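You operate a simulated robot arm through the tools that you are given. There is no shell and no other tool. Be economical: measure what you need, move in short steps, check, and stop when the job is done.

Carry out the task below with a simulated robot arm. There is one attempt and no reset: what you move stays moved.

TASK
Stand the orange woollen beside the measuring beaker. It goes on the side that lies toward x -1.0, y +0.0 (a direction in the base frame), with about 3 cm between them.

It is judged by the outcome, as a careful person would: the job done as asked, and still so three seconds after it is handed in. It fails if anything else is knocked over, pushed out of place, dropped, spilled or broken.

THE ROBOT
A 7-joint arm with a two-finger parallel gripper, fixed in place. Base frame: the origin is at the foot of the arm, x ahead of it, y to its left, z up; the work surface is at about z = 0. Readings come in mm, degrees, newtons and seconds.
With the tool pointing down near the work surface it reaches from about 220 to 580 mm from the base axis. Its first joint turns from -66.0 to 66.0 degrees. Payload 2.5 kg.
The tool frame sits at the grasp point between the pads (the TCP): z along the fingers, y along the line on which they close. The tips reach 23 mm beyond it. The gripper opens to 94 mm. The fingers are 38 mm wide and 10 mm thick; the gripper's body (54 by 96 mm) begins 39 mm behind the TCP.
Orientation is that of the tool frame in the base frame, as a unit quaternion [x, y, z, w]. With the fingers straight down and closing along the base's y, the tool's x points along the base's -x, its y along +y and its z along -z.

THE INTERFACE
- The arm moves only by the tool step_arm. Its argument "moves" is a list of rows, each an object of numbers (a shift or turn left out is 0, a gripper value left out holds the last): "x", "y", "z": the shift along the tool's x, y, z in units of 500 mm (1.0 is 500 mm); "wx", "wy", "wz": the turn, a rotation vector about the tool's x, y, z in units of 90 degrees (1.0 is 90 degrees); "fingers": the closure in counts, from 0 (fully open) to 255 (shut). In form: [{"x": .., "y": .., "z": .., "wx": .., "wy": .., "wz": .., "fingers": ..}, ...]. A call has 1 to 8 rows; each row is the pose to reach, as a shift and turn from the pose commanded when the call began, along the tool's axes at that moment. A call with a number of a shift or a turn outside -1 to 1 is refused whole. A row lasts 0.2 s, in which the tool goes at most 50 mm and 8.6 degrees; a call with a longer step from one row to the next is refused whole, and so is a gripper value outside its range. A pose out of reach is approached as far as the arm can. The call stops where the force on the tool passes 40 N (or 10 N more than at its start, if that is more) or the arm is blocked; 0.2 s more then pass. Each finger travels about 108 mm/s and halts on what it meets, pressing with about 32 N; the grip force reading is that of the motor and also rises with nothing between the fingers. The clock runs only during rows and for 0.2 s after the last one: add rows that repeat a pose to give the fingers time. It gives the time, the measured TCP pose, the force on the tool (base axes), the opening and the grip force at its end, in the units of the frame above (readings bear some noise).
- Cameras (640 x 400 px; columns grow to the right, rows downward): "scene" is fixed at [122.9, -408.2, 556.7]; the picture's right is [0.82, -0.58, 0.00], its down [-0.26, -0.37, -0.89] and it looks along [0.51, 0.73, -0.45] (base axes); focal length 328 px, centre (320, 200). "wrist" rides on the gripper at [-39, 0, -44] in the tool frame; the picture's right is [0.00, -1.00, 0.00], its down [0.97, 0.00, -0.24] and it looks along [0.24, 0.00, 0.97] (tool axes); focal length 218 px, centre (320, 200). There is no depth. A picture from a camera that has moved, and an enlarged one, comes with that camera's place and axes in the base frame and with its lens.
- capture(camera): a new picture of that camera. The clock stands still meanwhile.
- close_up(camera, box): a new picture of the part [left, top, right, bottom] of that camera's present view, enlarged. The clock stands still meanwhile.
- job_done(): hands the job in; it is judged then, once.

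Go step by step. Nothing tells you positions but the pictures and the camera data: compare them with the known pose of the tool, close in by small moves and look again before you grip or let go. The budget is 90 turns and 46 pictures, counting those below and the enlarged ones. Unless the task says otherwise, let go and move clear before handing in, and close with one line.

The tools are called after "Request:" as a command line: name --argument value ..., lists and objects as JSON in quotes. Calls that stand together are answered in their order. step_arm: Moves the arm, as the interface text tells. Its arguments: {"type":"object","properties":{"moves":{"type":"array","items":{"type":"object","properties":{"x":{"type":"number"},"y":{"type":"number"},"z":{"type":"number"},"wx":{"type":"number"},"wy":{"type":"number"},"wz":{"type":"number"},"fingers":{"type":"number"}}}}},"required":["moves"]} The other tools are called the same way: capture (camera) takes a picture; close_up (camera, box) takes an enlarged picture of a part of a camera's view; job_done () hands the job in.

At the start:

```text
time: 0.0
ee_pos: [327.5, 24.9, 309.6]
tool_rot: [0.0, 1.0, 0.0, 0.0]
ft_force: [-0.5, -0.1, 0.2]
grip_width: 94.0
grasp_force: 0.0
```

scene: 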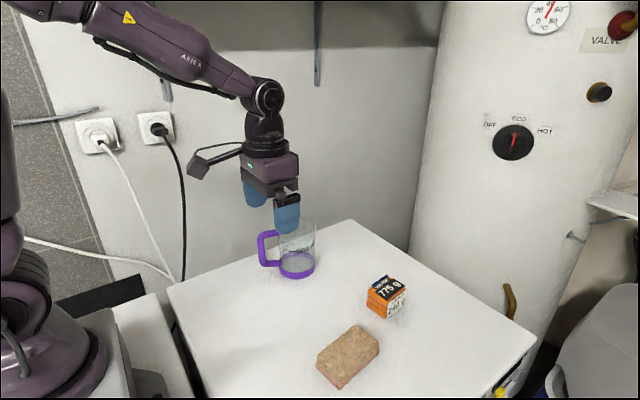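
wrist: 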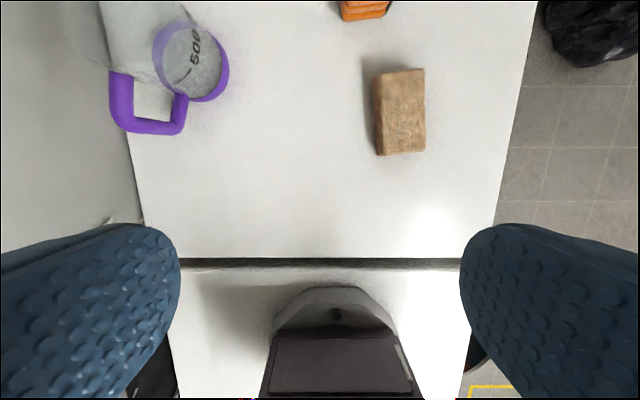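

I see a measuring beaker with a purple handle, an orange item with a dark label, and a tan brick or sponge. I'll take closer looks to identify and measure them.

Request:
close_up --camera "scene" --box '[240, 200, 440, 400]'

Request:
close_up --camera "wrist" --box '[50, 0, 450, 250]'

```text
2.00 times, centred on (340, 300) of scene
camera zoom: at [122.9, -408.2, 556.7], right [0.82, -0.58, 0.0], down [-0.26, -0.37, -0.89], along [0.51, 0.73, -0.45], focal length 656 px, centre (280, 0)
```

zoom: 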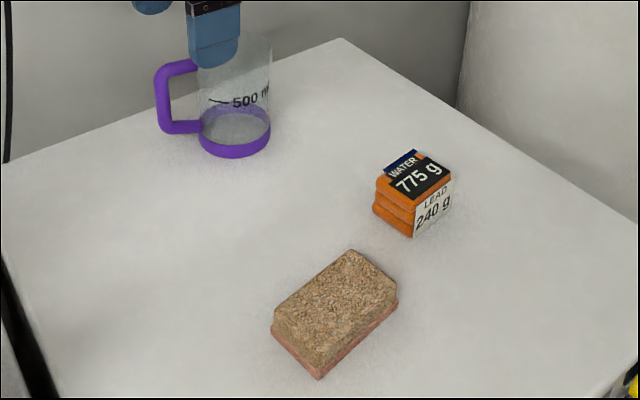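

```text
1.60 times, centred on (250, 125) of wrist
camera zoom: at [366.5, 23.8, 352.4], right [0.0, -1.0, 0.0], down [-0.97, 0.0, 0.24], along [-0.24, 0.0, -0.97], focal length 349 px, centre (432, 320)
```

zoom: 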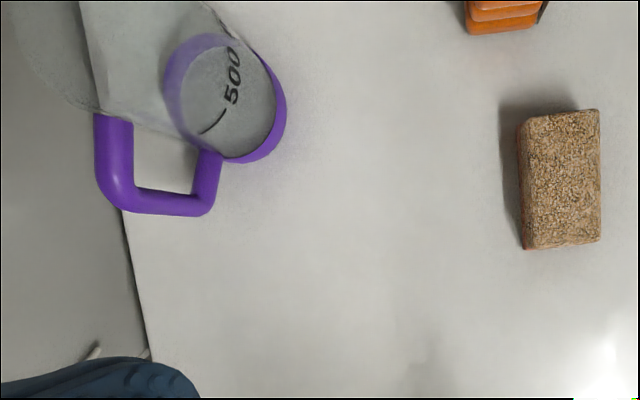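

The orange folded woollen stack sits near (565, -30), and the beaker near (480, 200) with its handle toward -x/+y. I'll move the camera over the woollen to measure it.

Request:
step_arm --moves '[{"x": -0.08, "y": -0.03}, {"x": -0.16, "y": -0.06}, {"x": -0.24, "y": -0.1}, {"x": -0.24, "y": -0.1}]'

Request:
capture --camera "wrist"

```text
time: 1.0
ee_pos: [447.5, -26.3, 309.4]
tool_rot: [0.0, 1.0, 0.0, 0.0]
ft_force: [0.6, -0.4, 0.2]
grip_width: 94.1
grasp_force: 0.0
```

```text
41 pictures are left
camera wrist: at [486.7, -27.0, 352.0], right [0.0, -1.0, 0.0], down [-0.97, 0.0, 0.24], along [-0.24, 0.0, -0.97], focal length 218 px, centre (320, 200)
```

wrist: 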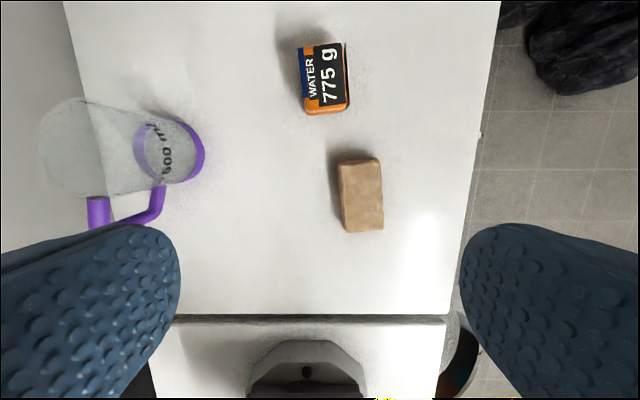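

Request:
close_up --camera "wrist" --box '[260, 20, 420, 120]'

Request:
close_up --camera "wrist" --box '[20, 80, 244, 240]'

Request:
close_up --camera "scene" --box '[345, 260, 425, 330]'

Request:
close_up --camera "scene" --box '[240, 200, 340, 290]'

```text
4.00 times, centred on (340, 70) of wrist
camera zoom: at [486.7, -27.0, 352.0], right [0.0, -1.0, 0.0], down [-0.97, 0.0, 0.24], along [-0.24, 0.0, -0.97], focal length 873 px, centre (240, 720)
```

zoom: 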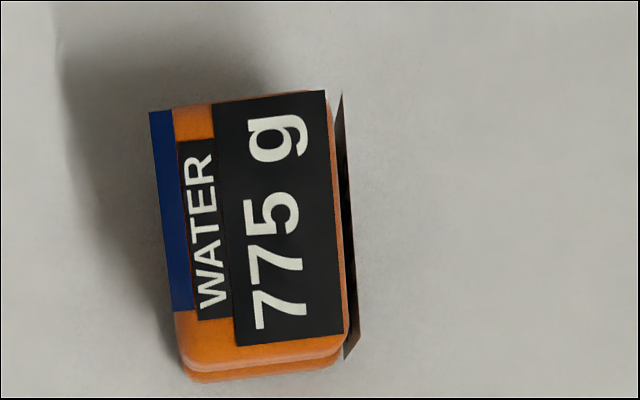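

```text
2.50 times, centred on (132, 160) of wrist
camera zoom: at [486.7, -27.0, 352.0], right [0.0, -1.0, 0.0], down [-0.97, 0.0, 0.24], along [-0.24, 0.0, -0.97], focal length 546 px, centre (790, 300)
```

zoom: 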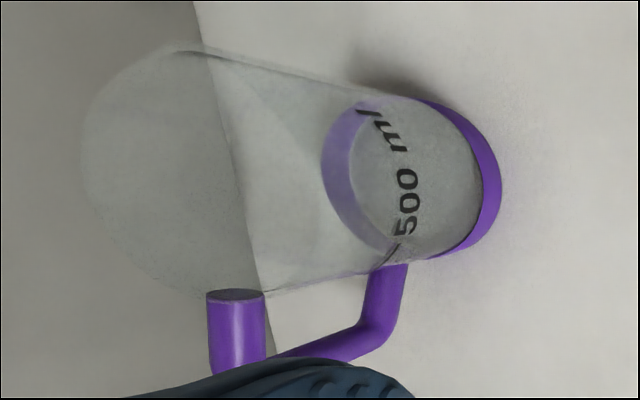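

```text
5.71 times, centred on (385, 295) of scene
camera zoom: at [122.9, -408.2, 556.7], right [0.82, -0.58, 0.0], down [-0.26, -0.37, -0.89], along [0.51, 0.73, -0.45], focal length 1875 px, centre (-51, -343)
```

zoom: 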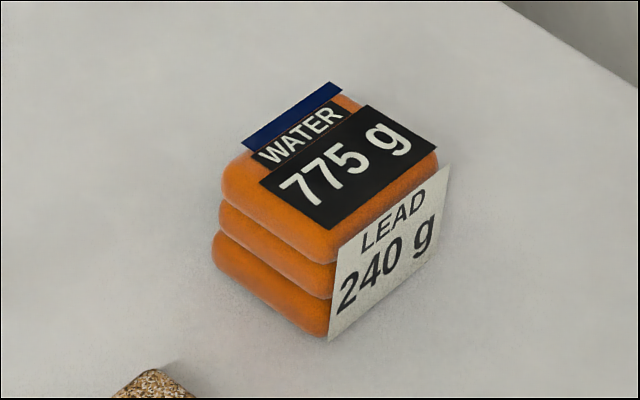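

```text
4.44 times, centred on (290, 245) of scene
camera zoom: at [122.9, -408.2, 556.7], right [0.82, -0.58, 0.0], down [-0.26, -0.37, -0.89], along [0.51, 0.73, -0.45], focal length 1458 px, centre (453, 0)
```

zoom: 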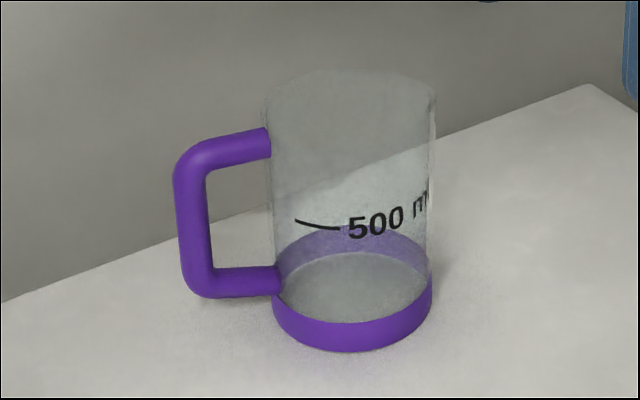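

The woollen spans about 75 x 53 x 52 mm with its centre near (571, -32) and a yaw of about +8°. The beaker's centre is near (476, 203), and its handle reaches x≈385 on the target side. I'll go above the woollen, aligned with it.

Request:
step_arm --moves '[{"x": -0.06, "z": 0.05, "wz": -0.03}, {"x": -0.12, "y": -0.005, "z": 0.1, "wz": -0.06}, {"x": -0.18, "y": -0.01, "z": 0.15, "wz": -0.089}, {"x": -0.229, "y": -0.011, "z": 0.22, "wz": -0.089}, {"x": -0.229, "y": -0.011, "z": 0.3, "wz": -0.089}, {"x": -0.229, "y": -0.011, "z": 0.34, "wz": -0.089}, {"x": -0.229, "y": -0.011, "z": 0.34, "wz": -0.089}]'

Request:
capture --camera "wrist"

Request:
capture --camera "scene"

```text
time: 2.6
ee_pos: [563.0, -31.0, 140.1]
tool_rot: [-0.07, 0.998, 0.001, 0.001]
ft_force: [-0.5, -0.2, 0.1]
grip_width: 93.7
grasp_force: 0.0
```

```text
36 pictures are left
camera wrist: at [600.3, -26.5, 182.5], right [0.14, -0.99, 0.0], down [-0.96, -0.13, 0.24], along [-0.24, -0.03, -0.97], focal length 218 px, centre (320, 200)
```

wrist: 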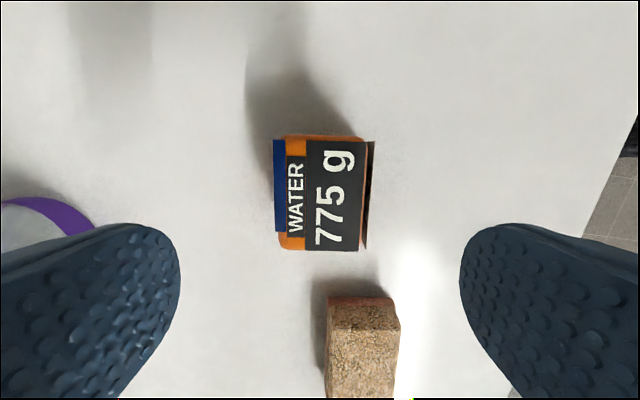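

```text
35 pictures are left
```

scene: 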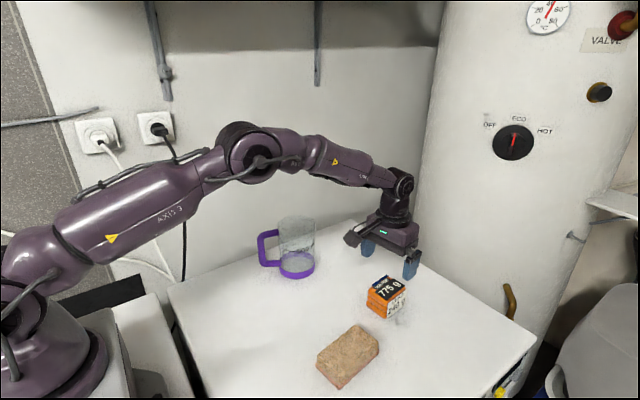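

The gripper is aligned laterally within about 1 mm of the woollen, which spans x 536–606. I'll descend to z≈30 with the fingers open.

Request:
step_arm --moves '[{"z": 0.07}, {"z": 0.14}, {"z": 0.19}, {"z": 0.22}, {"z": 0.22}]'

Request:
capture --camera "wrist"

Request:
close_up --camera "scene" --box '[330, 220, 450, 330]'

```text
time: 3.8
ee_pos: [563.3, -33.7, 29.7]
tool_rot: [-0.07, 0.998, 0.0, 0.0]
ft_force: [0.3, 0.3, 0.6]
grip_width: 94.2
grasp_force: 0.0
```

```text
34 pictures are left
camera wrist: at [601.1, -28.3, 72.3], right [0.14, -0.99, 0.0], down [-0.96, -0.13, 0.24], along [-0.24, -0.03, -0.97], focal length 218 px, centre (320, 200)
```

wrist: 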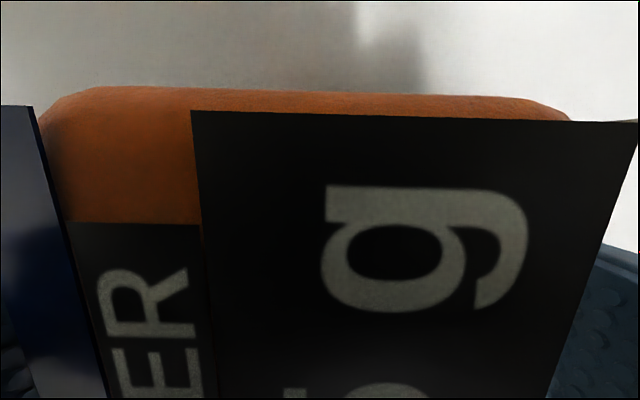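

```text
3.64 times, centred on (390, 275) of scene
camera zoom: at [122.9, -408.2, 556.7], right [0.82, -0.58, 0.0], down [-0.26, -0.37, -0.89], along [0.51, 0.73, -0.45], focal length 1193 px, centre (66, -73)
```

zoom: 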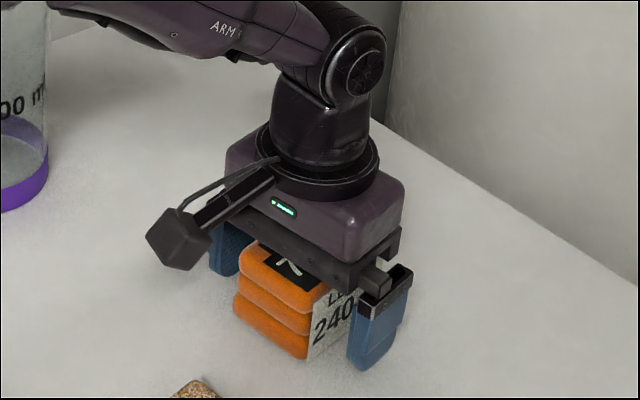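

The fingers straddle the woollen cleanly. I'll close and let the grip settle.

Request:
step_arm --moves '[{"fingers": 130}, {"fingers": 180}, {"fingers": 180}, {"fingers": 180}, {"fingers": 180}]'

```text
time: 5.0
ee_pos: [563.5, -33.5, 28.6]
tool_rot: [-0.07, 0.998, 0.001, 0.0]
ft_force: [0.2, -0.3, -0.2]
grip_width: 60.1
grasp_force: 32.0
```

The grip stopped at 60 mm with 32 N. I'll lift it a little and check that it holds.

Request:
step_arm --moves '[{"z": -0.02}, {"z": -0.05}, {"z": -0.1}, {"z": -0.1}, {"z": -0.1}]'

Request:
close_up --camera "scene" --box '[330, 200, 450, 330]'

```text
time: 6.2
ee_pos: [561.1, -31.2, 79.1]
tool_rot: [-0.07, 0.998, 0.0, 0.0]
ft_force: [0.3, -0.3, -2.4]
grip_width: 59.9
grasp_force: 32.2
```

```text
3.08 times, centred on (390, 265) of scene
camera zoom: at [122.9, -408.2, 556.7], right [0.82, -0.58, 0.0], down [-0.26, -0.37, -0.89], along [0.51, 0.73, -0.45], focal length 1010 px, centre (105, 0)
```

zoom: 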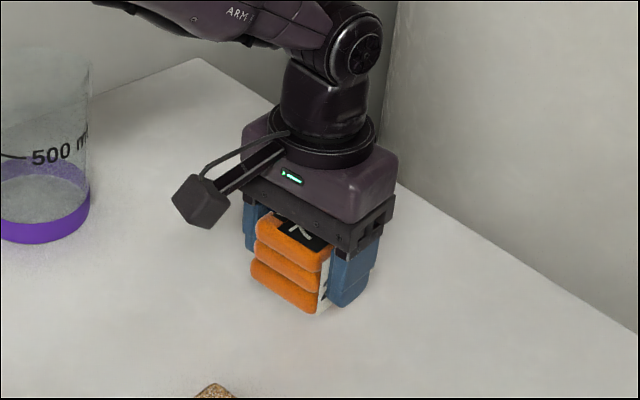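

The woollen hangs level and weighs about 2.4 N. I'll lift higher and carry it to above the spot on the -x side of the beaker, passing on the robot's side of the beaker.

Request:
step_arm --moves '[{"z": -0.08}, {"z": -0.16}, {"z": -0.24}, {"z": -0.3}, {"x": 0.07, "z": -0.3}, {"x": 0.15, "z": -0.3}, {"x": 0.23, "z": -0.3}, {"x": 0.3, "z": -0.3}]'

```text
time: 8.0
ee_pos: [413.7, -50.6, 231.3]
tool_rot: [-0.069, 0.998, 0.0, 0.0]
ft_force: [-0.1, -0.1, -2.4]
grip_width: 59.8
grasp_force: 32.1
```

Still held. Now I'll move sideways to the target and take out the yaw.

Request:
step_arm --moves '[{"x": 0.05, "y": 0.06, "wz": 0.02}, {"x": 0.09, "y": 0.14, "wz": 0.04}, {"x": 0.12, "y": 0.22, "wz": 0.06}, {"x": 0.139, "y": 0.3, "wz": 0.089}, {"x": 0.139, "y": 0.38, "wz": 0.089}, {"x": 0.139, "y": 0.46, "wz": 0.089}, {"x": 0.139, "y": 0.536, "wz": 0.089}, {"x": 0.139, "y": 0.536, "wz": 0.089}]'

Request:
capture --camera "scene"

Request:
capture --camera "wrist"

```text
time: 9.8
ee_pos: [308.5, 205.3, 230.9]
tool_rot: [-0.001, 1.0, 0.0, 0.0]
ft_force: [0.6, -0.3, -2.1]
grip_width: 59.8
grasp_force: 31.7
```

```text
31 pictures are left
```

scene: 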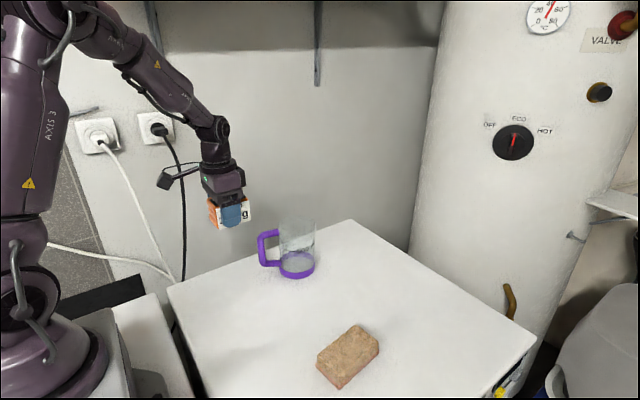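

```text
30 pictures are left
camera wrist: at [346.9, 203.0, 272.8], right [0.0, -1.0, 0.0], down [-0.97, 0.0, 0.24], along [-0.24, 0.0, -0.97], focal length 218 px, centre (320, 200)
```

wrist: 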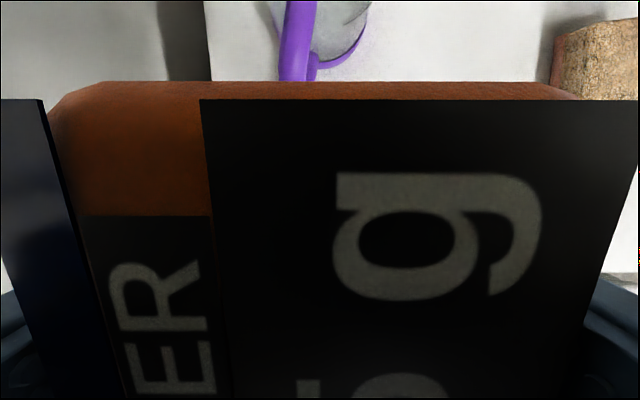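

The woollen is over the target, with its far face at about x≈352. I'll lower it to just above the surface and compare it with the handle in the scene view.

Request:
step_arm --moves '[{"z": 0.08}, {"z": 0.16}, {"z": 0.24}, {"z": 0.32}, {"z": 0.37}, {"z": 0.37}]'

Request:
close_up --camera "scene" --box '[180, 200, 340, 300]'

Request:
capture --camera "wrist"

```text
time: 11.2
ee_pos: [307.2, 204.2, 45.5]
tool_rot: [0.0, 1.0, 0.0, 0.0]
ft_force: [-0.3, -0.6, -3.2]
grip_width: 59.8
grasp_force: 31.9
```

```text
4.00 times, centred on (260, 250) of scene
camera zoom: at [122.9, -408.1, 556.7], right [0.82, -0.58, 0.0], down [-0.26, -0.37, -0.89], along [0.51, 0.73, -0.45], focal length 1313 px, centre (560, 0)
```

zoom: 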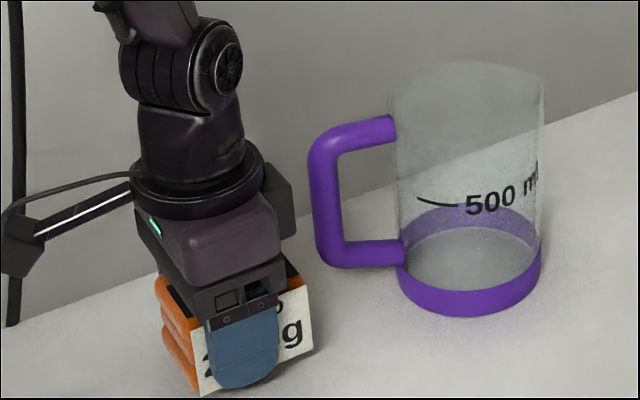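

```text
28 pictures are left
camera wrist: at [346.7, 203.6, 87.9], right [0.0, -1.0, 0.0], down [-0.97, 0.0, 0.24], along [-0.24, 0.0, -0.97], focal length 218 px, centre (320, 200)
```

wrist: 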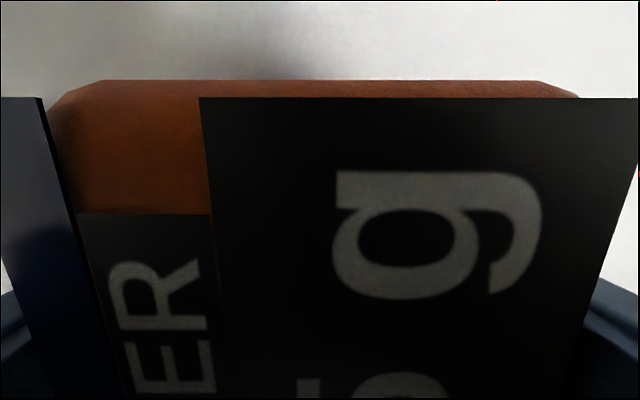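

The handle's outermost point is about x≈382 and the woollen's far face is about 351, so the gap is close to 30 mm. I'll lower it to contact.

Request:
step_arm --moves '[{"z": 0.012}, {"z": 0.024}, {"z": 0.031}, {"z": 0.033}, {"z": 0.033}]'

Request:
close_up --camera "scene" --box '[180, 200, 340, 300]'

```text
time: 12.3
ee_pos: [308.4, 204.9, 29.7]
tool_rot: [0.0, 1.0, 0.0, 0.001]
ft_force: [-3.0, -2.4, 6.4]
grip_width: 59.7
grasp_force: 32.7
stopped in row 5: the force on the tool passed its limit (the readings are from after the stop); the commanded pose is now the measured one
```

```text
4.00 times, centred on (260, 250) of scene
camera zoom: at [122.9, -408.2, 556.7], right [0.82, -0.58, 0.0], down [-0.26, -0.37, -0.89], along [0.52, 0.73, -0.45], focal length 1313 px, centre (560, 0)
```

zoom: 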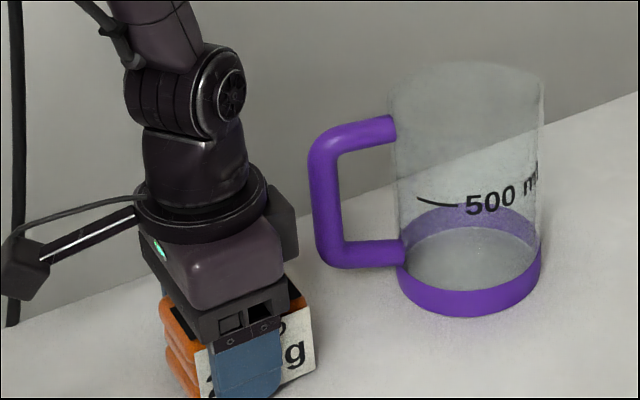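

It is standing on the table in contact. I'll open the fingers fully before lifting.

Request:
step_arm --moves '[{"fingers": 60}, {"fingers": 0}, {"fingers": 0}, {"fingers": 0}]'

Request:
step_arm --moves '[{"z": -0.04}, {"z": -0.1}, {"z": -0.2}, {"z": -0.3}, {"z": -0.4}, {"z": -0.4, "x": 0.08}, {"z": -0.4, "x": 0.12}]'

Request:
capture --camera "scene"

Request:
capture --camera "wrist"

```text
time: 13.3
ee_pos: [307.2, 203.9, 29.6]
tool_rot: [0.0, 1.0, -0.001, -0.001]
ft_force: [-0.5, -0.4, -1.1]
grip_width: 93.9
grasp_force: 0.1
```

```text
time: 14.9
ee_pos: [248.4, 203.6, 228.9]
tool_rot: [0.0, 1.0, -0.001, -0.001]
ft_force: [-0.3, -0.4, -0.9]
grip_width: 94.1
grasp_force: 0.1
```

```text
26 pictures are left
```

scene: 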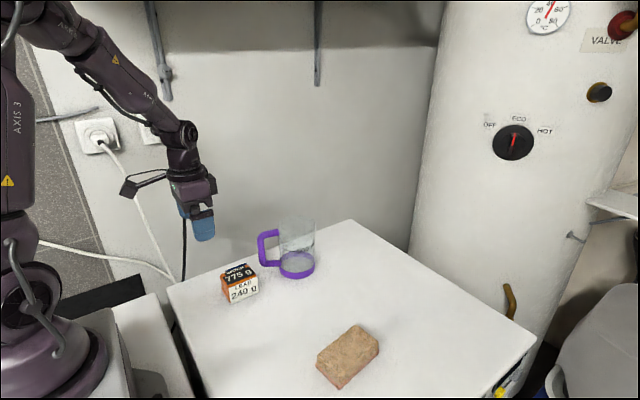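

```text
25 pictures are left
camera wrist: at [286.5, 202.9, 271.8], right [0.0, -1.0, 0.0], down [-0.97, 0.0, 0.24], along [-0.24, 0.0, -0.97], focal length 218 px, centre (320, 200)
```

wrist: 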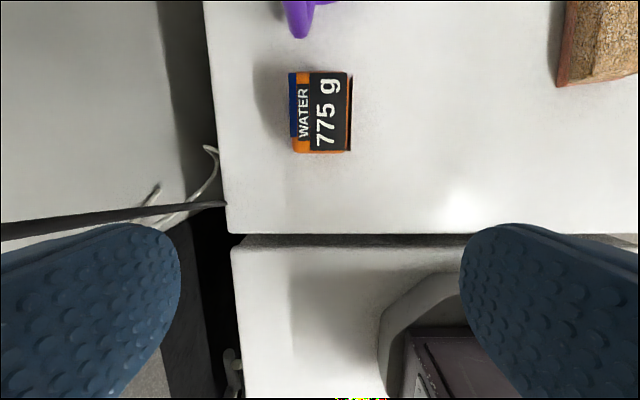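

The woollen stands alone, upright and square. I'll check the gap from directly above it.

Request:
step_arm --moves '[{"x": -0.08}, {"x": -0.16}, {"x": -0.24}, {"x": -0.3}, {"x": -0.3}]'

Request:
capture --camera "wrist"

```text
time: 16.1
ee_pos: [398.6, 204.2, 230.1]
tool_rot: [0.0, 1.0, -0.001, -0.001]
ft_force: [0.2, 0.9, 0.7]
grip_width: 93.8
grasp_force: 0.0
```

```text
24 pictures are left
camera wrist: at [437.0, 203.3, 272.3], right [0.0, -1.0, 0.0], down [-0.97, 0.0, 0.24], along [-0.24, 0.0, -0.97], focal length 218 px, centre (320, 200)
```

wrist: 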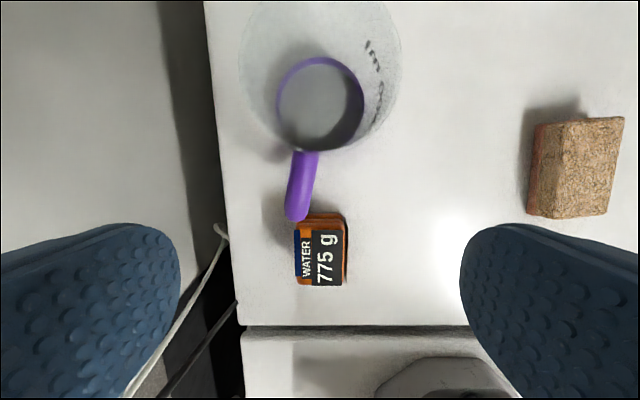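

The handle tip sits at about x≈382 and the woollen's face at about 352, so the gap is about 30 mm. The beaker and brick haven't moved, and the gripper is well clear, so I'm handing in.

Request:
job_done

```text
The job is handed in.
```

The orange woollen now stands upright on the beaker's -x side, about 3 cm from the tip of the beaker's handle, which points that way; nothing else was moved.
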